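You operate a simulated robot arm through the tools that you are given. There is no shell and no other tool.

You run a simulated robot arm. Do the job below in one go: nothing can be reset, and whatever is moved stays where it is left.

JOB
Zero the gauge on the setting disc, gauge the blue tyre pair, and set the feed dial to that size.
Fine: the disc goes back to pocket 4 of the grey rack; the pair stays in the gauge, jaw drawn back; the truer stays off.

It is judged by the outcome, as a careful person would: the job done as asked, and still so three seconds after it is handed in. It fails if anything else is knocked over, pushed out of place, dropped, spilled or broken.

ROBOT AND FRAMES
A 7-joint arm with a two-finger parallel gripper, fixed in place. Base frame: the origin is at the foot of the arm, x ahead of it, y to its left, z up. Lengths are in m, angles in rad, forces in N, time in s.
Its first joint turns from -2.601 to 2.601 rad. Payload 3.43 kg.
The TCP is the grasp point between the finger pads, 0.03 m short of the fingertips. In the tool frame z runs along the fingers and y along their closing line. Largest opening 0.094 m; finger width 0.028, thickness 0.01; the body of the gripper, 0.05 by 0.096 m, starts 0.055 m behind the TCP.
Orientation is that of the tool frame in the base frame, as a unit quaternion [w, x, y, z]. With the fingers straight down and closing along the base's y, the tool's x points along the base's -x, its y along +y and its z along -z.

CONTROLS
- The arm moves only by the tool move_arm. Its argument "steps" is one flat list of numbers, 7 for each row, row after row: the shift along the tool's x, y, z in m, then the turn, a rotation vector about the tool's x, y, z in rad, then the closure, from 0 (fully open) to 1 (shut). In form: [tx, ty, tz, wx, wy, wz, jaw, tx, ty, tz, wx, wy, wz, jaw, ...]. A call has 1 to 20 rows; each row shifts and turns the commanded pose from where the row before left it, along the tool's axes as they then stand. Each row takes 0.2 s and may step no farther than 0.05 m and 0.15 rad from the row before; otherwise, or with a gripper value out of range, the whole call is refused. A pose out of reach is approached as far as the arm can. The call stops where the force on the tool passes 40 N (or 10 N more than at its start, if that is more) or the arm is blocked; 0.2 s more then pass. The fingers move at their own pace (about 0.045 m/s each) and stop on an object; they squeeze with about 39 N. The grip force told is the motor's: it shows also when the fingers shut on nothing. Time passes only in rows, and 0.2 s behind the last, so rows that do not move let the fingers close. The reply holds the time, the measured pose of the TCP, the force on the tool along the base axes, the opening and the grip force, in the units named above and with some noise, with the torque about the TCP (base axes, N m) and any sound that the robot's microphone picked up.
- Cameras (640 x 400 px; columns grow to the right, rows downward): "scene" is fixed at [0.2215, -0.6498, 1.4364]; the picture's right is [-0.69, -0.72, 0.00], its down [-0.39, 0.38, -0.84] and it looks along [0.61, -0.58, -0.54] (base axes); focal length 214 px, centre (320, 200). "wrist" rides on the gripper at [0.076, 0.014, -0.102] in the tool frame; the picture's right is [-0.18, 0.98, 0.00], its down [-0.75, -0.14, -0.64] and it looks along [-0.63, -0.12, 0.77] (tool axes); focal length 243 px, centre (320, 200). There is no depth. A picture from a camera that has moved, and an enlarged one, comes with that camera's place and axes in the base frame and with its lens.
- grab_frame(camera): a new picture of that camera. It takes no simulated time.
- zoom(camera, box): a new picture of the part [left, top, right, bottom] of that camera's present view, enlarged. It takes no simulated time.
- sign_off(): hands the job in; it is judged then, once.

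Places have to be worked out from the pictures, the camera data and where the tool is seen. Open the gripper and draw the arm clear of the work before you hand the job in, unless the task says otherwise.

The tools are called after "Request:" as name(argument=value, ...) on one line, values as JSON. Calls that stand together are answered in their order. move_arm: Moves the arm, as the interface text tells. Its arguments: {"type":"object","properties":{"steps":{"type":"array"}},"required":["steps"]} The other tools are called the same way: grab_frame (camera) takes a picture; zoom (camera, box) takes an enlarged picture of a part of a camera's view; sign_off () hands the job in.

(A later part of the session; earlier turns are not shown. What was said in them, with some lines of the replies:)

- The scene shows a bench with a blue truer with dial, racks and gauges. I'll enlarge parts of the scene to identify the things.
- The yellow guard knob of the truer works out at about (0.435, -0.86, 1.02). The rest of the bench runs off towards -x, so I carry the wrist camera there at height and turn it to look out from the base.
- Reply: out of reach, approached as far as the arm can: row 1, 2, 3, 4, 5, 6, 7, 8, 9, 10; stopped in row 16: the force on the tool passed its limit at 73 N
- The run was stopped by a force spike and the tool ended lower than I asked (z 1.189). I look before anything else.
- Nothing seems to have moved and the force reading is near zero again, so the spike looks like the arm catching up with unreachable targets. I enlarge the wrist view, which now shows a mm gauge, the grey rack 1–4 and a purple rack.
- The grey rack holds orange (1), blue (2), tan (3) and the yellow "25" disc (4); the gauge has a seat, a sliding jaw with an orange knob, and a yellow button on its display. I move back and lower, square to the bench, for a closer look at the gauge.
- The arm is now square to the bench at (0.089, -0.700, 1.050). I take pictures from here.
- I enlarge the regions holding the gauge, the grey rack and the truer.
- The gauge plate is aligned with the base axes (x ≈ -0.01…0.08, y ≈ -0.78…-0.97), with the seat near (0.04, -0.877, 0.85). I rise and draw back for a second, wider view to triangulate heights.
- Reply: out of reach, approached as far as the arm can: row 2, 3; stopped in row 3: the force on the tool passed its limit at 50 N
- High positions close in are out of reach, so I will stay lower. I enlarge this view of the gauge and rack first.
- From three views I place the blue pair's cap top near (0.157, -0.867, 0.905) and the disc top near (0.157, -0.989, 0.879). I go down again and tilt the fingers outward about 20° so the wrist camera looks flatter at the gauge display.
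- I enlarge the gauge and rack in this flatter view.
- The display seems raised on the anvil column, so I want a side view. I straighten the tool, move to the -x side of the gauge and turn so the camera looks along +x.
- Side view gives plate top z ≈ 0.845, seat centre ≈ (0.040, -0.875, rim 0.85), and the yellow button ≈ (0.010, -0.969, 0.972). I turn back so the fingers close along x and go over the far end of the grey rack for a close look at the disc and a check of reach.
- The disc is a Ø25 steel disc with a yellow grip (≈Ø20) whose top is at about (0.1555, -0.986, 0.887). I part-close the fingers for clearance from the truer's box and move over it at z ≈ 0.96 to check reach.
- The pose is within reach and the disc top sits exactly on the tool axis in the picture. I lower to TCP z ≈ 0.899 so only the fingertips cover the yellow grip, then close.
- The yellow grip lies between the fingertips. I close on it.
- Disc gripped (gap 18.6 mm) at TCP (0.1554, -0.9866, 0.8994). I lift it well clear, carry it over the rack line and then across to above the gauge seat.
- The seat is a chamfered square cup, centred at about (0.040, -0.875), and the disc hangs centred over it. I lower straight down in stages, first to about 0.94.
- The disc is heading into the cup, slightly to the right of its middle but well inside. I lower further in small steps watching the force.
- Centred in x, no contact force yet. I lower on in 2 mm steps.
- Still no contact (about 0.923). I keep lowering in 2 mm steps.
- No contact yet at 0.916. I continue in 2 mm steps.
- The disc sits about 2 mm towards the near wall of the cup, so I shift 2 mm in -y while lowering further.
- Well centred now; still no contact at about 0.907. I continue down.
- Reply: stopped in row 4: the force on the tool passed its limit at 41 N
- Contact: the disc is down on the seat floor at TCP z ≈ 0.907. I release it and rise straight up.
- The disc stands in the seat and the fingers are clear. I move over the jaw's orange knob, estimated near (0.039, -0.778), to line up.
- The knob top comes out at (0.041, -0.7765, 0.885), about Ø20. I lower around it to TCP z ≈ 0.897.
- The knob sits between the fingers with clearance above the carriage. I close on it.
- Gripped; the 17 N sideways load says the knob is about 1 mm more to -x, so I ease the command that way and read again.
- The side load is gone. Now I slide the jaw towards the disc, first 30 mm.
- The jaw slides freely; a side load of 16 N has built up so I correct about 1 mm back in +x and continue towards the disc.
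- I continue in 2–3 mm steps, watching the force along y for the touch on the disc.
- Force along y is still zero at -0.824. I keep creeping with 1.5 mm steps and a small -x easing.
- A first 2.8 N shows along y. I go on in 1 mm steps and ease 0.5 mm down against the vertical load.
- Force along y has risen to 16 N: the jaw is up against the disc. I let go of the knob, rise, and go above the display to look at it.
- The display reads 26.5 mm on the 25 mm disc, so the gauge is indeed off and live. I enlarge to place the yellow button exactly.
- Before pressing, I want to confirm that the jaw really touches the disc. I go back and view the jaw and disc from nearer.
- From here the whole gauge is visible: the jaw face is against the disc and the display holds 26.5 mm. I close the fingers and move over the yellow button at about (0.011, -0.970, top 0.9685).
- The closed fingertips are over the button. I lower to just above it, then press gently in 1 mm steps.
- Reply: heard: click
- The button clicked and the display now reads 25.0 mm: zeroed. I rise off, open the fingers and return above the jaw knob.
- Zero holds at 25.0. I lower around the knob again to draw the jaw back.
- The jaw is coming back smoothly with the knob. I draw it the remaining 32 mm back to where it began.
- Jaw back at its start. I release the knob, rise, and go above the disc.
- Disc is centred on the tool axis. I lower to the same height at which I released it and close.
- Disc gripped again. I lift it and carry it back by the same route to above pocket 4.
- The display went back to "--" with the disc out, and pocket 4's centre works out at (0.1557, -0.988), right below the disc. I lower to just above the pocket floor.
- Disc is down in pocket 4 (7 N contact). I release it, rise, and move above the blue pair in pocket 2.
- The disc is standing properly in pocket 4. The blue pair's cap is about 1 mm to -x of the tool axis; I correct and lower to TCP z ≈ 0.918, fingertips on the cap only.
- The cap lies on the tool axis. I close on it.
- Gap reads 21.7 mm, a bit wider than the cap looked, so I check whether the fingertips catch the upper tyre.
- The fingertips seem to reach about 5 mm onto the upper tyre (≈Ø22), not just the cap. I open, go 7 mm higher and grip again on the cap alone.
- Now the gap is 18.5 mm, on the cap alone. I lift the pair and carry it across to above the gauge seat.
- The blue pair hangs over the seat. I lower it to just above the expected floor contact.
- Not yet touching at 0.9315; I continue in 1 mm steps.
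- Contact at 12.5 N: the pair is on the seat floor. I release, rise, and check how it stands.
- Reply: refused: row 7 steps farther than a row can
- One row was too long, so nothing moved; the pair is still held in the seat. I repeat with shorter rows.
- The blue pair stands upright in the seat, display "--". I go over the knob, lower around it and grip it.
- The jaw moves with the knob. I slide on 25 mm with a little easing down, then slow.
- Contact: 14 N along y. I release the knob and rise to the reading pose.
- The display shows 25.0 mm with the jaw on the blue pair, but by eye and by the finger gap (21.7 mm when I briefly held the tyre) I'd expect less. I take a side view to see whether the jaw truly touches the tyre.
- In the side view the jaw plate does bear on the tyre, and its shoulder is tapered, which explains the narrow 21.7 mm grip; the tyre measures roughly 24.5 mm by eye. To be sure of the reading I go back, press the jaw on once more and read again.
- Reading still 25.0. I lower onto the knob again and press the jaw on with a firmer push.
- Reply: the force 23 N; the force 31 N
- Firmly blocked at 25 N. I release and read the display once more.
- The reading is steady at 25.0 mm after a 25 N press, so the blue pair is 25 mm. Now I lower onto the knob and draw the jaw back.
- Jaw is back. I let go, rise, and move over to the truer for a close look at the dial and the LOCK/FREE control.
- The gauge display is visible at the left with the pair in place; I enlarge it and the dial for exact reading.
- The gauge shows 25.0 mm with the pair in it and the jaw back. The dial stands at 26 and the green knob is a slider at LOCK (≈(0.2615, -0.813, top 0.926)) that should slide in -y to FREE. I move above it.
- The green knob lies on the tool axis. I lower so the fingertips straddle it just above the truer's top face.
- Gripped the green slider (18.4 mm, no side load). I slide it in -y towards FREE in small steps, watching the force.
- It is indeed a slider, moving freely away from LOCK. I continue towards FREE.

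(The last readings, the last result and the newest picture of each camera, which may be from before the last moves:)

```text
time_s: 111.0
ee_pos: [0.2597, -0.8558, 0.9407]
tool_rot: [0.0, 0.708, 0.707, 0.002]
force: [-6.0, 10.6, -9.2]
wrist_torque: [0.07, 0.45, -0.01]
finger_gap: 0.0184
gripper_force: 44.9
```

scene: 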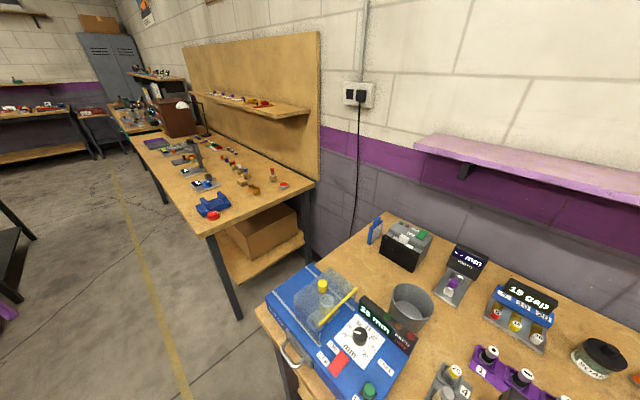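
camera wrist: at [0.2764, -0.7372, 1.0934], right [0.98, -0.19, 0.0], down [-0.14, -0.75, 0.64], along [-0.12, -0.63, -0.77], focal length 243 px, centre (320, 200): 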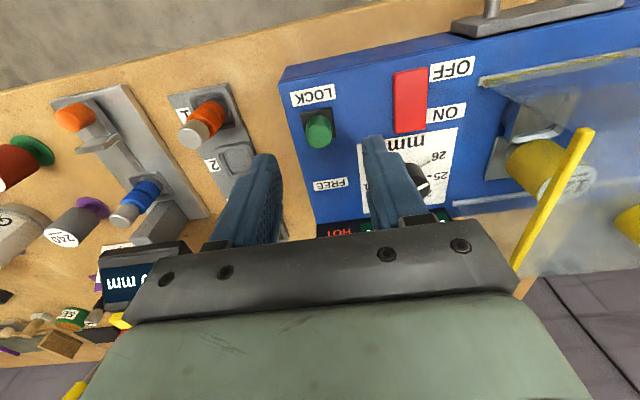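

End stop felt (10.6 N) at y ≈ -0.855, as expected for FREE. I release, rise, and look at the slider and dial from above.

Request:
move_arm(steps=[0.0008, 0, 0, 0, 0, 0, 0.7, 0, 0, 0, 0, 0, 0, 0.45, 0, 0, 0, 0, 0, 0, 0.45, 0, 0, -0.03, 0, 0, 0, 0.45, 0, 0, -0.05, 0, 0, 0, 0.45, 0.03, 0.02, 0, 0, 0, 0, 0.45, 0, 0, 0, 0, 0, 0, 0.45])

Request:
grab_frame(camera="wrist")

Request:
zoom(camera="wrist", box=[240, 50, 460, 240])

```text
time_s: 112.6
ee_pos: [0.2803, -0.8248, 1.0209]
tool_rot: [0.0, 0.708, 0.706, 0.0]
force: [-0.1, -0.1, 0.6]
wrist_torque: [-0.02, -0.04, -0.02]
finger_gap: 0.0515
gripper_force: 0.0
```

```text
taken
camera wrist: at [0.2956, -0.7488, 1.1231], right [0.98, -0.19, 0.0], down [-0.14, -0.75, 0.64], along [-0.12, -0.63, -0.77], focal length 243 px, centre (320, 200)
```

wrist: 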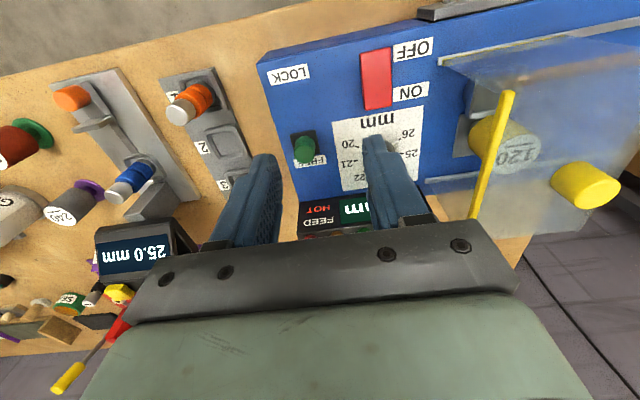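

```text
2.11 times, centred on (350, 145) of wrist
camera zoom: at [0.2956, -0.7488, 1.1231], right [0.98, -0.19, 0.0], down [-0.14, -0.75, 0.64], along [-0.12, -0.63, -0.77], focal length 511 px, centre (257, 316)
```

zoom: 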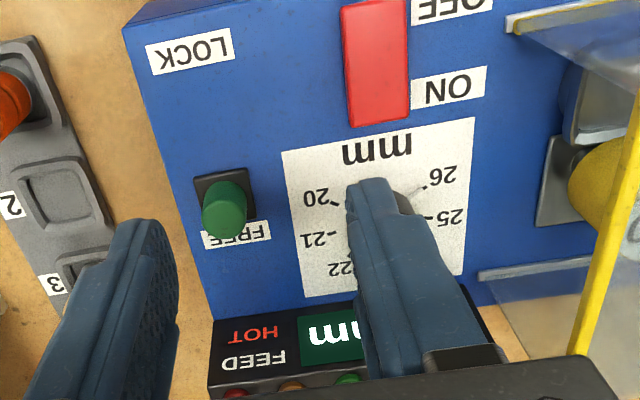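

The slider is at FREE. From the tick marks the dial's centre works out at about (0.330, -0.879) with 40° per mm, 26→25 being clockwise seen from above. I move above the dial and pre-turn the gripper -20°.

Request:
move_arm(steps=[-0.0268, 0.025, 0, 0, 0, 0, 0.45, -0.0268, 0.025, 0, 0, 0, 0, 0.45, 0, 0, 0, 0, 0, -0.1163, 0.45, 0, 0, 0, 0, 0, -0.1163, 0.45, 0, 0, 0, 0, 0, -0.1164, 0.45, 0, 0, 0, 0, 0, 0, 0.45])

Request:
grab_frame(camera="wrist")

Request:
zoom(camera="wrist", box=[240, 50, 420, 230])

```text
time_s: 114.0
ee_pos: [0.3305, -0.8798, 1.0214]
tool_rot: [0.001, 0.574, 0.819, 0.001]
force: [-0.3, 0.8, -0.2]
wrist_torque: [0.04, 0.0, 0.01]
finger_gap: 0.0515
gripper_force: 0.0
```

```text
taken
camera wrist: at [0.3182, -0.802, 1.1241], right [0.99, 0.16, 0.0], down [0.12, -0.76, 0.64], along [0.1, -0.63, -0.77], focal length 243 px, centre (320, 200)
```

wrist: 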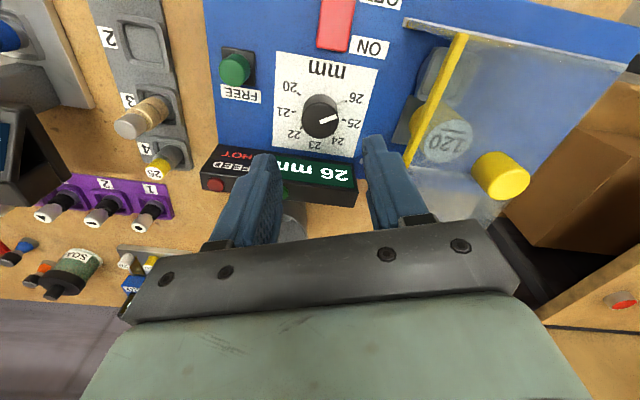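

```text
2.22 times, centred on (330, 140) of wrist
camera zoom: at [0.3182, -0.802, 1.1241], right [0.99, 0.16, 0.0], down [0.12, -0.76, 0.64], along [0.1, -0.63, -0.77], focal length 539 px, centre (298, 333)
```

zoom: 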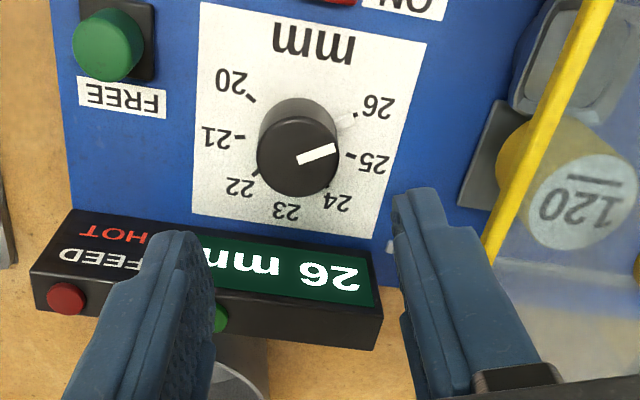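

Very good view: the dial points at 26 (pointer ≈30°), FEED shows 26 mm, and the knob lies on the tool axis. I lower around the knob to TCP z ≈ 0.942.

Request:
move_arm(steps=[0, -0.0008, 0.03, 0, 0, 0, 0.45, 0, 0, 0.03, 0, 0, 0, 0.45, 0, 0, 0.0185, 0, 0, 0, 0.45, 0, 0, 0, 0, 0, 0, 0.45])

Request:
grab_frame(camera="wrist")

Request:
zoom(camera="wrist", box=[230, 60, 410, 250])

```text
time_s: 115.0
ee_pos: [0.3294, -0.8793, 0.9429]
tool_rot: [0.001, 0.575, 0.818, 0.001]
force: [0.0, 0.2, -0.3]
wrist_torque: [0.0, 0.02, -0.01]
finger_gap: 0.0516
gripper_force: 0.1
```

```text
taken
camera wrist: at [0.3176, -0.803, 1.0462], right [0.99, 0.16, 0.0], down [0.12, -0.76, 0.64], along [0.1, -0.63, -0.77], focal length 243 px, centre (320, 200)
```

wrist: 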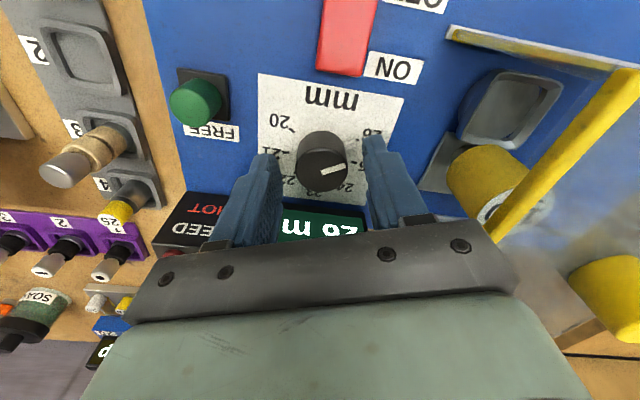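

```text
2.11 times, centred on (320, 155) of wrist
camera zoom: at [0.3176, -0.803, 1.0462], right [0.99, 0.16, 0.0], down [0.12, -0.76, 0.64], along [0.1, -0.63, -0.77], focal length 511 px, centre (320, 295)
```

zoom: 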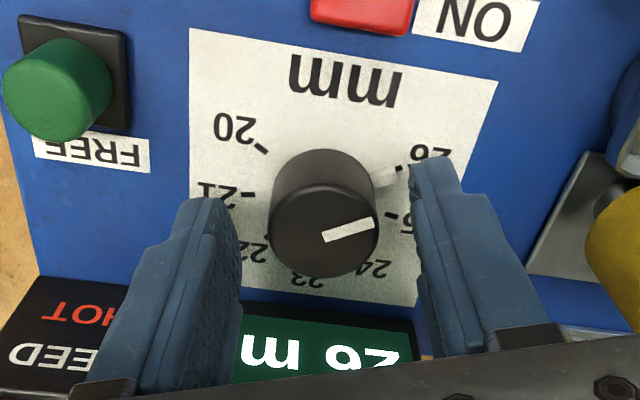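

The fingers straddle the dial knob with clearance all round. I close on it.

Request:
move_arm(steps=[0, 0, 0, 0, 0, 0, 0.6, 0, 0, 0, 0, 0, 0, 0.8, 0, 0, 0, 0, 0, 0, 0.8, 0, 0, 0, 0, 0, 0, 0.8])

```text
time_s: 116.0
ee_pos: [0.3295, -0.88, 0.9431]
tool_rot: [0.001, 0.574, 0.819, 0.001]
force: [4.2, 0.7, -1.5]
wrist_torque: [0.03, -0.15, -0.05]
finger_gap: 0.031
gripper_force: 44.7
```

Gripped (31 mm, little side load). I turn 16° first to see that the dial follows freely.

Request:
move_arm(steps=[0, 0, 0, 0, 0, 0.14, 0.8, 0, 0, 0, 0, 0, 0.14, 0.8, 0, 0, 0, 0, 0, 0, 0.8])

Request:
zoom(camera="wrist", box=[230, 60, 410, 250])

```text
time_s: 116.8
ee_pos: [0.33, -0.88, 0.9438]
tool_rot: [0.001, 0.683, 0.73, 0.001]
force: [12.9, -1.3, 2.3]
wrist_torque: [0.14, -0.18, 0.01]
finger_gap: 0.0312
gripper_force: 45.1
```

```text
2.11 times, centred on (320, 155) of wrist
camera zoom: at [0.3403, -0.8021, 1.0462], right [0.99, -0.12, 0.0], down [-0.09, -0.76, 0.64], along [-0.07, -0.64, -0.77], focal length 511 px, centre (320, 295)
```

zoom: 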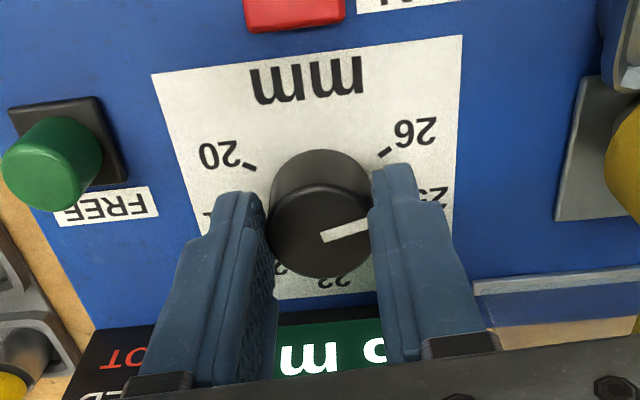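

The dial turns with the grip. I complete the 40° turn, easing 0.8 mm in +x against the side load.

Request:
move_arm(steps=[0, 0.0008, 0, 0, 0, 0.1395, 0.8, 0, 0, 0, 0, 0, 0.1395, 0.8, 0, 0, 0, 0, 0, 0.1395, 0.8, 0, 0, 0, 0, 0, 0, 0.8])

Request:
zoom(camera="wrist", box=[230, 60, 410, 250])

Request:
zoom(camera="scene", box=[310, 290, 430, 400])

```text
time_s: 117.8
ee_pos: [0.332, -0.8794, 0.9453]
tool_rot: [0.001, 0.82, 0.572, 0.001]
force: [22.0, -5.4, 3.8]
wrist_torque: [-0.46, -0.24, 0.05]
finger_gap: 0.0312
gripper_force: 45.3
```

```text
2.11 times, centred on (320, 155) of wrist
camera zoom: at [0.3719, -0.8126, 1.0462], right [0.86, -0.51, 0.0], down [-0.39, -0.66, 0.64], along [-0.33, -0.55, -0.77], focal length 511 px, centre (320, 295)
```

zoom: 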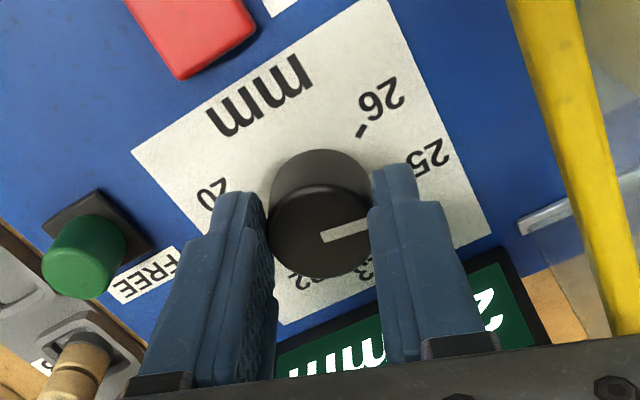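

```text
3.64 times, centred on (370, 345) of scene
camera zoom: at [0.2215, -0.6498, 1.4364], right [-0.69, -0.72, 0.0], down [-0.39, 0.38, -0.84], along [0.61, -0.58, -0.54], focal length 780 px, centre (138, -327)
```

zoom: 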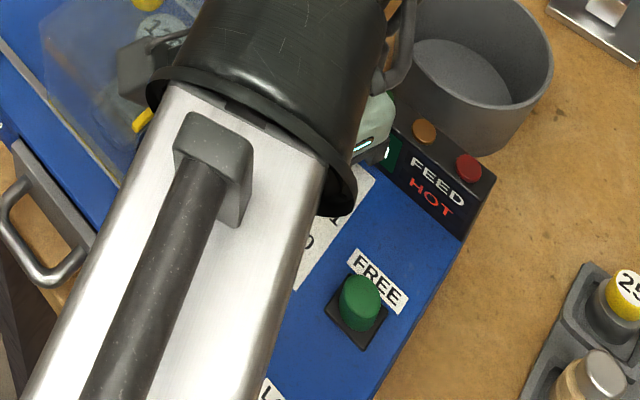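

Turned 40°, with 22 N of side load built up. I ease 1 mm in +x before letting go, so the release does not kick the dial.

Request:
move_arm(steps=[0.0004, 0.0011, 0, 0, 0, 0, 0.8, 0, 0, 0, 0, 0, 0, 0.8])

```text
time_s: 118.4
ee_pos: [0.3316, -0.8791, 0.9438]
tool_rot: [0.001, 0.82, 0.572, 0.0]
force: [16.6, -9.8, 10.3]
wrist_torque: [-0.02, -0.84, 0.05]
finger_gap: 0.0312
gripper_force: 45.0
```

Request:
move_arm(steps=[-0.0003, 0.0014, -0.0006, 0, 0, 0, 0.8, 0, 0, 0, 0, 0, 0, 0.8])

```text
time_s: 119.0
ee_pos: [0.332, -0.8787, 0.9444]
tool_rot: [-0.001, 0.82, 0.572, 0.0]
force: [6.0, -5.8, 2.7]
wrist_torque: [-0.54, -0.15, 0.02]
finger_gap: 0.0312
gripper_force: 45.2
```

Loads are small now. I open, rise straight up and look at the dial and the FEED display.

Request:
move_arm(steps=[0, 0.0004, 0, 0, 0, 0, 0.7, 0, 0, 0, 0, 0, 0, 0.45, 0, 0, 0, 0, 0, 0, 0.45, 0, 0, 0, 0, 0, 0, 0.45, 0, 0, -0.03, 0, 0, 0, 0.45, 0, 0, -0.05, 0, 0, 0, 0.45, 0, 0, 0, 0, 0, 0, 0.45])

Request:
grab_frame(camera="wrist")

Request:
zoom(camera="wrist", box=[240, 50, 420, 230])

```text
time_s: 120.6
ee_pos: [0.3332, -0.8798, 1.023]
tool_rot: [-0.001, 0.82, 0.572, 0.0]
force: [-0.6, 0.4, -0.5]
wrist_torque: [-0.01, 0.0, 0.02]
finger_gap: 0.0516
gripper_force: 0.1
```

```text
taken
camera wrist: at [0.3736, -0.8133, 1.1262], right [0.86, -0.51, 0.0], down [-0.39, -0.66, 0.64], along [-0.33, -0.55, -0.77], focal length 243 px, centre (320, 200)
```

wrist: 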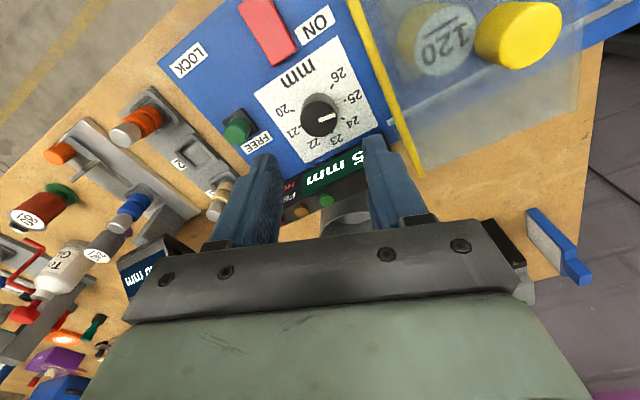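

```text
2.22 times, centred on (330, 140) of wrist
camera zoom: at [0.3736, -0.8133, 1.1262], right [0.86, -0.51, 0.0], down [-0.39, -0.66, 0.64], along [-0.33, -0.55, -0.77], focal length 539 px, centre (298, 333)
```

zoom: 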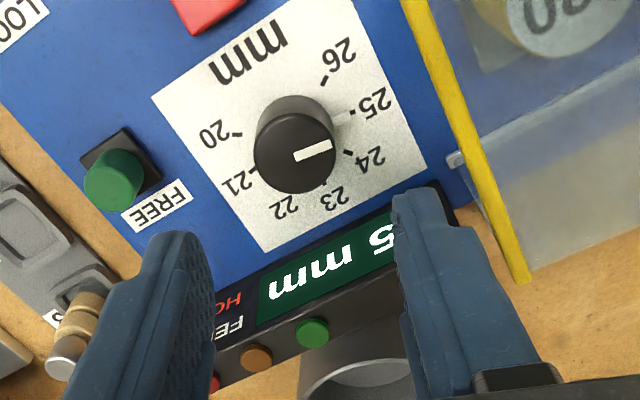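

The FEED display now reads 25 mm and the pointer works out at -10°, i.e. right on 25. I turn the gripper back square and go above the green slider to return it to LOCK as I found it.

Request:
move_arm(steps=[0, 0, 0, 0, 0, -0.1163, 0.45, 0, 0, 0, 0, 0, -0.1163, 0.45, 0, 0, 0, 0, 0, -0.1163, 0.45, 0.0125, -0.036, 0.01, 0, 0, 0, 0.45, 0.0125, -0.036, 0.02, 0, 0, 0, 0.45, 0, 0, 0, 0, 0, 0, 0.45])

Request:
grab_frame(camera="wrist")

Request:
zoom(camera="wrist", box=[230, 50, 460, 240])

```text
time_s: 122.0
ee_pos: [0.2617, -0.8539, 0.9946]
tool_rot: [0.001, 0.708, 0.706, 0.001]
force: [-0.6, -0.5, -1.3]
wrist_torque: [-0.02, 0.01, 0.02]
finger_gap: 0.0518
gripper_force: 0.1
```

```text
taken
camera wrist: at [0.2767, -0.7777, 1.0967], right [0.98, -0.19, 0.0], down [-0.14, -0.75, 0.64], along [-0.12, -0.63, -0.77], focal length 243 px, centre (320, 200)
```

wrist: 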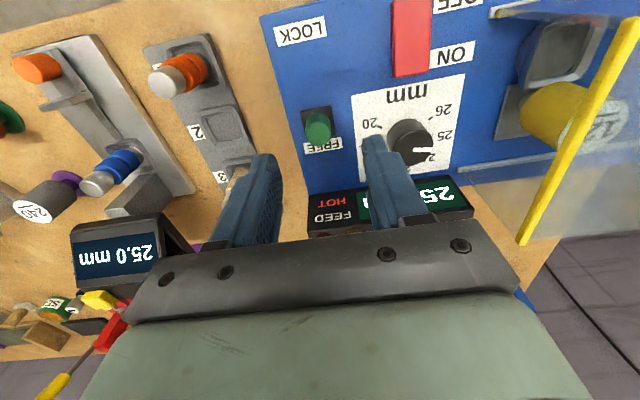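

```text
2.11 times, centred on (345, 145) of wrist
camera zoom: at [0.2767, -0.7777, 1.0967], right [0.98, -0.19, 0.0], down [-0.14, -0.75, 0.64], along [-0.12, -0.63, -0.77], focal length 511 px, centre (267, 316)
```

zoom: 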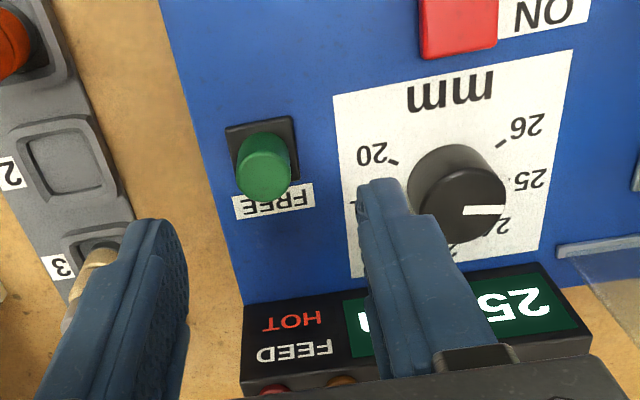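

FEED reads 25, the gauge still 25.0. I lower onto the green slider, grip it and slide it back to LOCK.

Request:
move_arm(steps=[0, -0.001, 0.02, 0, 0, 0, 0.45, 0, 0, 0.02, 0, 0, 0, 0.45, 0, 0, 0.0125, 0, 0, 0, 0.45, 0, 0, 0, 0, 0, 0, 0.45, 0, 0, 0, 0, 0, 0, 0.7, 0, 0, 0, 0, 0, 0, 0.9, 0, 0, 0, 0, 0, 0, 0.9, 0, 0, 0, 0, 0, 0, 0.9])

Request:
zoom(camera="wrist", box=[230, 60, 410, 250])

```text
time_s: 123.8
ee_pos: [0.2606, -0.8537, 0.9416]
tool_rot: [0.0, 0.708, 0.706, 0.0]
force: [-10.3, 1.2, -0.4]
wrist_torque: [0.07, -0.03, 0.04]
finger_gap: 0.0185
gripper_force: 45.3
```

```text
2.11 times, centred on (320, 155) of wrist
camera zoom: at [0.2752, -0.7779, 1.0436], right [0.98, -0.19, 0.0], down [-0.14, -0.75, 0.64], along [-0.12, -0.63, -0.77], focal length 511 px, centre (320, 295)
```

zoom: 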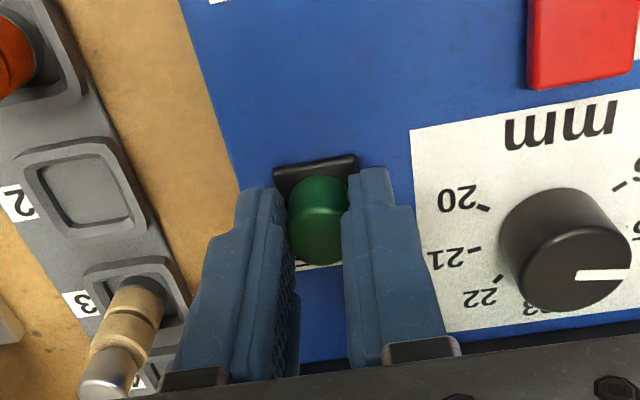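

Request:
move_arm(steps=[0.007, -0.0006, 0, 0, 0, 0, 0.9, 0.007, 0, 0, 0, 0, 0, 0.9, 0.007, 0, 0, 0, 0, 0, 0.9, 0.007, 0, 0, 0, 0, 0, 0.9, 0.006, 0, 0, 0, 0, 0, 0.9, 0, 0, 0, 0, 0, 0, 0.9])

```text
time_s: 125.2
ee_pos: [0.2592, -0.8204, 0.9402]
tool_rot: [0.0, 0.708, 0.706, 0.002]
force: [1.7, 0.8, -5.7]
wrist_torque: [-0.1, 0.26, 0.0]
finger_gap: 0.0184
gripper_force: 44.5
```

The slider follows; about 7 mm remain. I continue in small steps until the LOCK end is felt.

Request:
move_arm(steps=[0.003, 0, 0.0004, 0, 0, 0, 0.9, 0.003, 0, 0, 0, 0, 0, 0.9, 0.001, 0, 0, 0, 0, 0, 0.9, 0, 0, 0, 0, 0, 0, 0.9])

Request:
zoom(camera="wrist", box=[230, 60, 410, 250])

```text
time_s: 126.2
ee_pos: [0.2604, -0.8142, 0.9408]
tool_rot: [0.001, 0.708, 0.706, 0.001]
force: [2.1, -1.8, 2.7]
wrist_torque: [0.03, 0.29, -0.01]
finger_gap: 0.0185
gripper_force: 45.1
```

```text
2.11 times, centred on (320, 155) of wrist
camera zoom: at [0.2751, -0.7375, 1.0436], right [0.98, -0.19, 0.0], down [-0.14, -0.75, 0.64], along [-0.12, -0.63, -0.77], focal length 511 px, centre (320, 295)
```

zoom: 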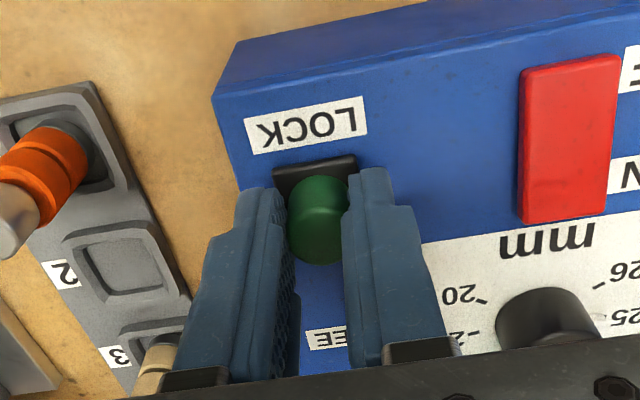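

Request:
move_arm(steps=[0.001, 0, 0, 0, 0, 0, 0.9, 0.0005, 0, 0, 0, 0, 0, 0.9, 0, 0, 0, 0, 0, 0, 0.9])

```text
time_s: 127.0
ee_pos: [0.2601, -0.8124, 0.9411]
tool_rot: [0.001, 0.709, 0.706, 0.001]
force: [3.5, -12.1, 3.8]
wrist_torque: [-0.41, 0.26, 0.0]
finger_gap: 0.0184
gripper_force: 44.9
```

The LOCK end stop is felt (-12 N). I release, rise, and look over the truer and its displays.

Request:
move_arm(steps=[-0.0008, 0, 0, 0, 0, 0, 0.7, 0, 0, 0, 0, 0, 0, 0.45, 0, 0, 0, 0, 0, 0, 0.45, 0, 0, -0.03, 0, 0, 0, 0.45, 0, 0, -0.05, 0, 0, 0, 0.45, 0, 0, -0.05, 0, 0, 0, 0.45, 0, 0, 0, 0, 0, 0, 0.45])

Request:
grab_frame(camera="wrist")

Request:
zoom(camera="wrist", box=[230, 50, 460, 240])

Request:
zoom(camera="wrist", box=[20, 50, 260, 260])

```text
time_s: 128.6
ee_pos: [0.2592, -0.8134, 1.0697]
tool_rot: [0.001, 0.708, 0.706, 0.001]
force: [0.3, -1.0, -0.1]
wrist_torque: [-0.02, -0.03, -0.01]
finger_gap: 0.0515
gripper_force: 0.0
```

```text
taken
camera wrist: at [0.2743, -0.7368, 1.1725], right [0.98, -0.19, 0.0], down [-0.14, -0.75, 0.64], along [-0.12, -0.63, -0.77], focal length 243 px, centre (320, 200)
```

wrist: 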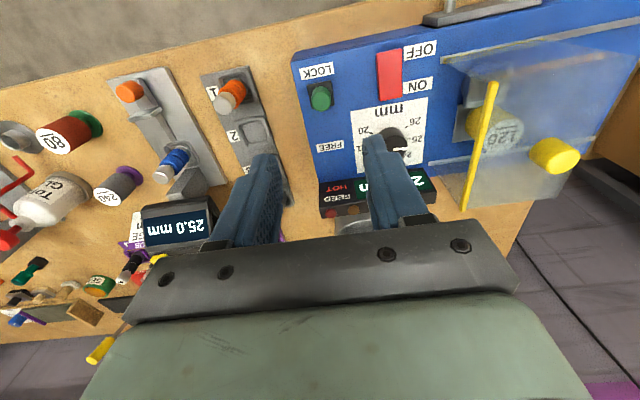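

```text
2.11 times, centred on (345, 145) of wrist
camera zoom: at [0.2743, -0.7368, 1.1725], right [0.98, -0.19, 0.0], down [-0.14, -0.75, 0.64], along [-0.12, -0.63, -0.77], focal length 511 px, centre (267, 316)
```

zoom: 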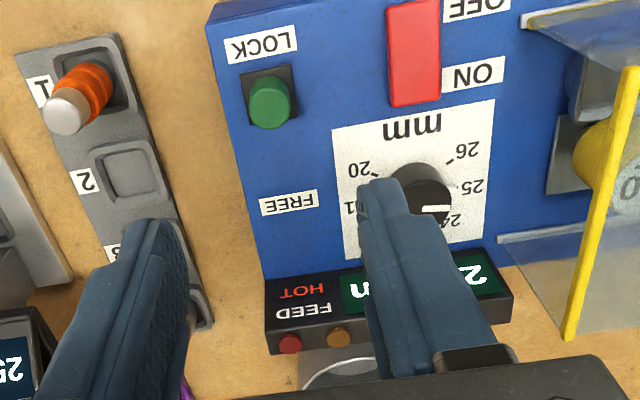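

```text
1.90 times, centred on (140, 155) of wrist
camera zoom: at [0.2743, -0.7368, 1.1725], right [0.98, -0.19, 0.0], down [-0.14, -0.75, 0.64], along [-0.12, -0.63, -0.77], focal length 462 px, centre (663, 286)
```

zoom: 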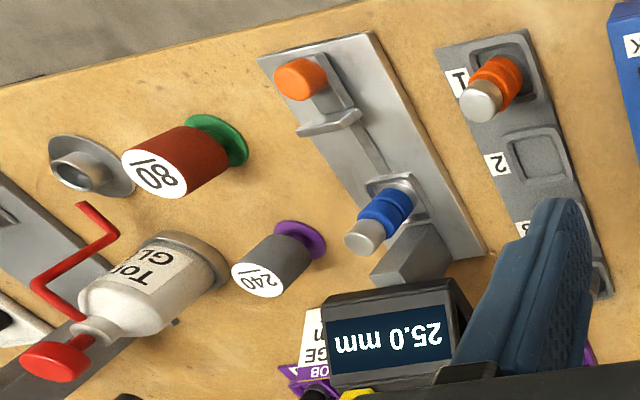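

LOCK is set, FEED shows 25, the gauge holds 25.0 with the pair seated and the jaw back. I open the gripper and draw the arm back towards the base, then check the whole bench.

Request:
move_arm(steps=[0.035, 0, 0, 0, 0, 0, 0.2, 0.035, 0, 0, 0, 0, 0, 0, 0.035, 0, 0, 0, 0, 0, 0, 0, 0, 0, 0, 0, 0, 0])

Request:
grab_frame(camera="scene")

Request:
grab_frame(camera="wrist")

```text
time_s: 129.6
ee_pos: [0.2603, -0.7086, 1.0704]
tool_rot: [0.001, 0.708, 0.706, 0.002]
force: [0.3, 0.6, 0.8]
wrist_torque: [-0.02, 0.0, -0.01]
finger_gap: 0.0939
gripper_force: 0.1
```

```text
taken
```

scene: 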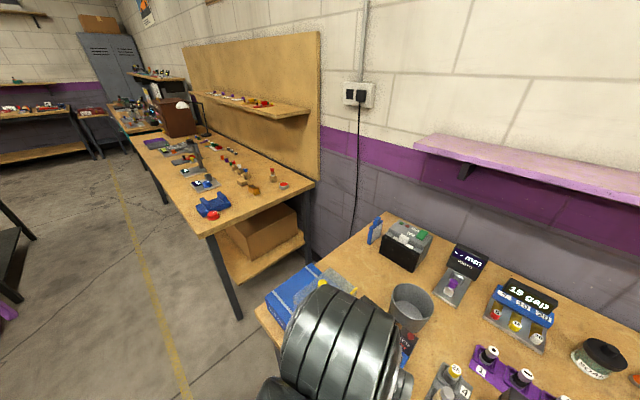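

```text
taken
camera wrist: at [0.275, -0.6318, 1.1731], right [0.98, -0.19, 0.0], down [-0.14, -0.75, 0.64], along [-0.12, -0.63, -0.77], focal length 243 px, centre (320, 200)
```

wrist: 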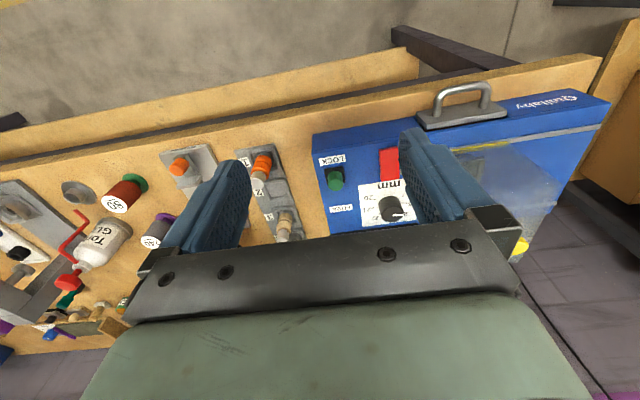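

I shift the arm sideways so that the scene camera can see the truer and disc for a last check.

Request:
move_arm(steps=[0, -0.04, 0.005, 0, 0, 0, 0, 0, -0.04, 0.005, 0, 0, 0, 0, 0, -0.04, 0.005, 0, 0, 0, 0, 0, -0.04, 0.005, 0, 0, 0, 0, 0, 0, 0, 0, 0, 0, 0])

Request:
zoom(camera="scene", box=[240, 220, 440, 400])

Request:
zoom(camera="scene", box=[400, 250, 580, 400])

Request:
grab_frame(camera="wrist")

```text
time_s: 130.8
ee_pos: [0.099, -0.7081, 1.0514]
tool_rot: [0.001, 0.709, 0.706, 0.001]
force: [0.8, -0.5, 0.6]
wrist_torque: [0.03, 0.01, 0.0]
finger_gap: 0.0941
gripper_force: 0.0
```

```text
2.22 times, centred on (340, 310) of scene
camera zoom: at [0.2215, -0.6498, 1.4364], right [-0.69, -0.72, 0.0], down [-0.39, 0.38, -0.84], along [0.61, -0.58, -0.54], focal length 477 px, centre (276, -44)
```

zoom: 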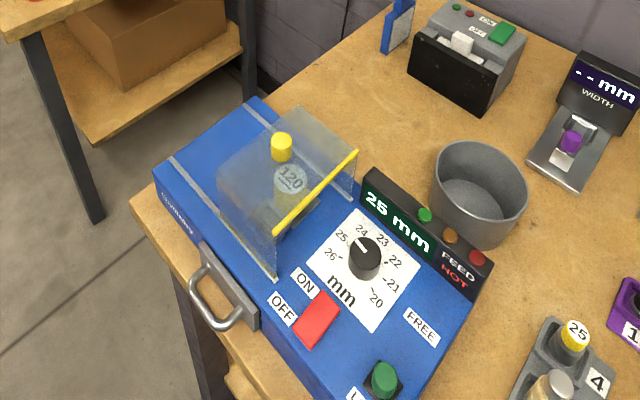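

```text
2.67 times, centred on (490, 325) of scene
camera zoom: at [0.2215, -0.6498, 1.4364], right [-0.69, -0.72, 0.0], down [-0.39, 0.38, -0.84], along [0.61, -0.58, -0.54], focal length 572 px, centre (-133, -133)
```

zoom: 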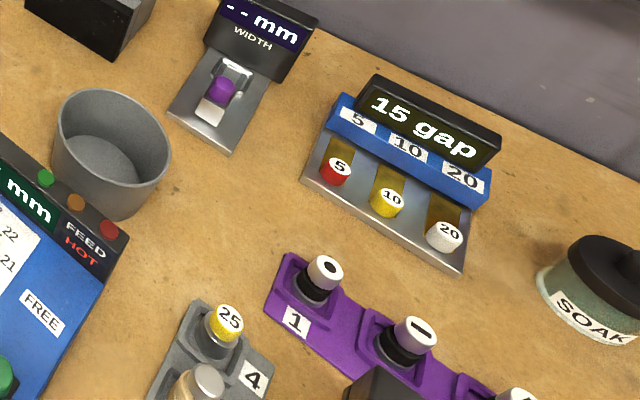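

```text
taken
camera wrist: at [0.1141, -0.6318, 1.1543], right [0.98, -0.19, 0.0], down [-0.14, -0.75, 0.64], along [-0.12, -0.63, -0.77], focal length 243 px, centre (320, 200)
```

wrist: 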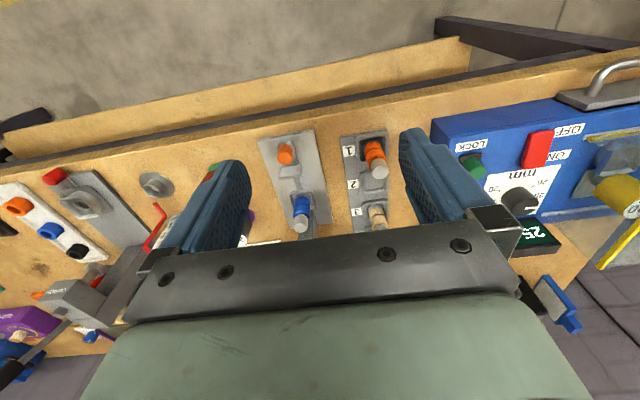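

FEED shows 25 mm with the switch still OFF and the slider at LOCK. The disc stands in pocket 4, the blue pair sits in the gauge with the jaw drawn back, nothing else has moved, and the arm is clear with the gripper open. I hand the job in.

Request:
sign_off()

```text
The job is handed in.
```

The job is done and handed in: the gauge is zeroed, the blue pair measures 25.0 mm, and the feed dial is set to 25 mm.

- **Zeroing:** The gauge read 26.5 mm on the 25 mm setting disc. I pressed the yellow button and it then read 25.0 mm.
- **Blue pair:** It read 25.0 mm, and again after I pressed the jaw on harder. When I first lifted the pair, the fingertips briefly pinched the shoulder of the upper tyre, so I gripped again on the cap alone.
- **Feed dial:** I slid the green slider to FREE, turned the dial from 26 to 25, and slid it back to LOCK, as I had found it. The FEED display reads 25 mm.
- **Left as asked:** The disc is back in pocket 4 of the grey rack. The pair is still in the gauge with the jaw drawn back, and the truer stayed off.

In the last pictures nothing else on the bench had moved. The gripper is open and the arm is clear of the work.
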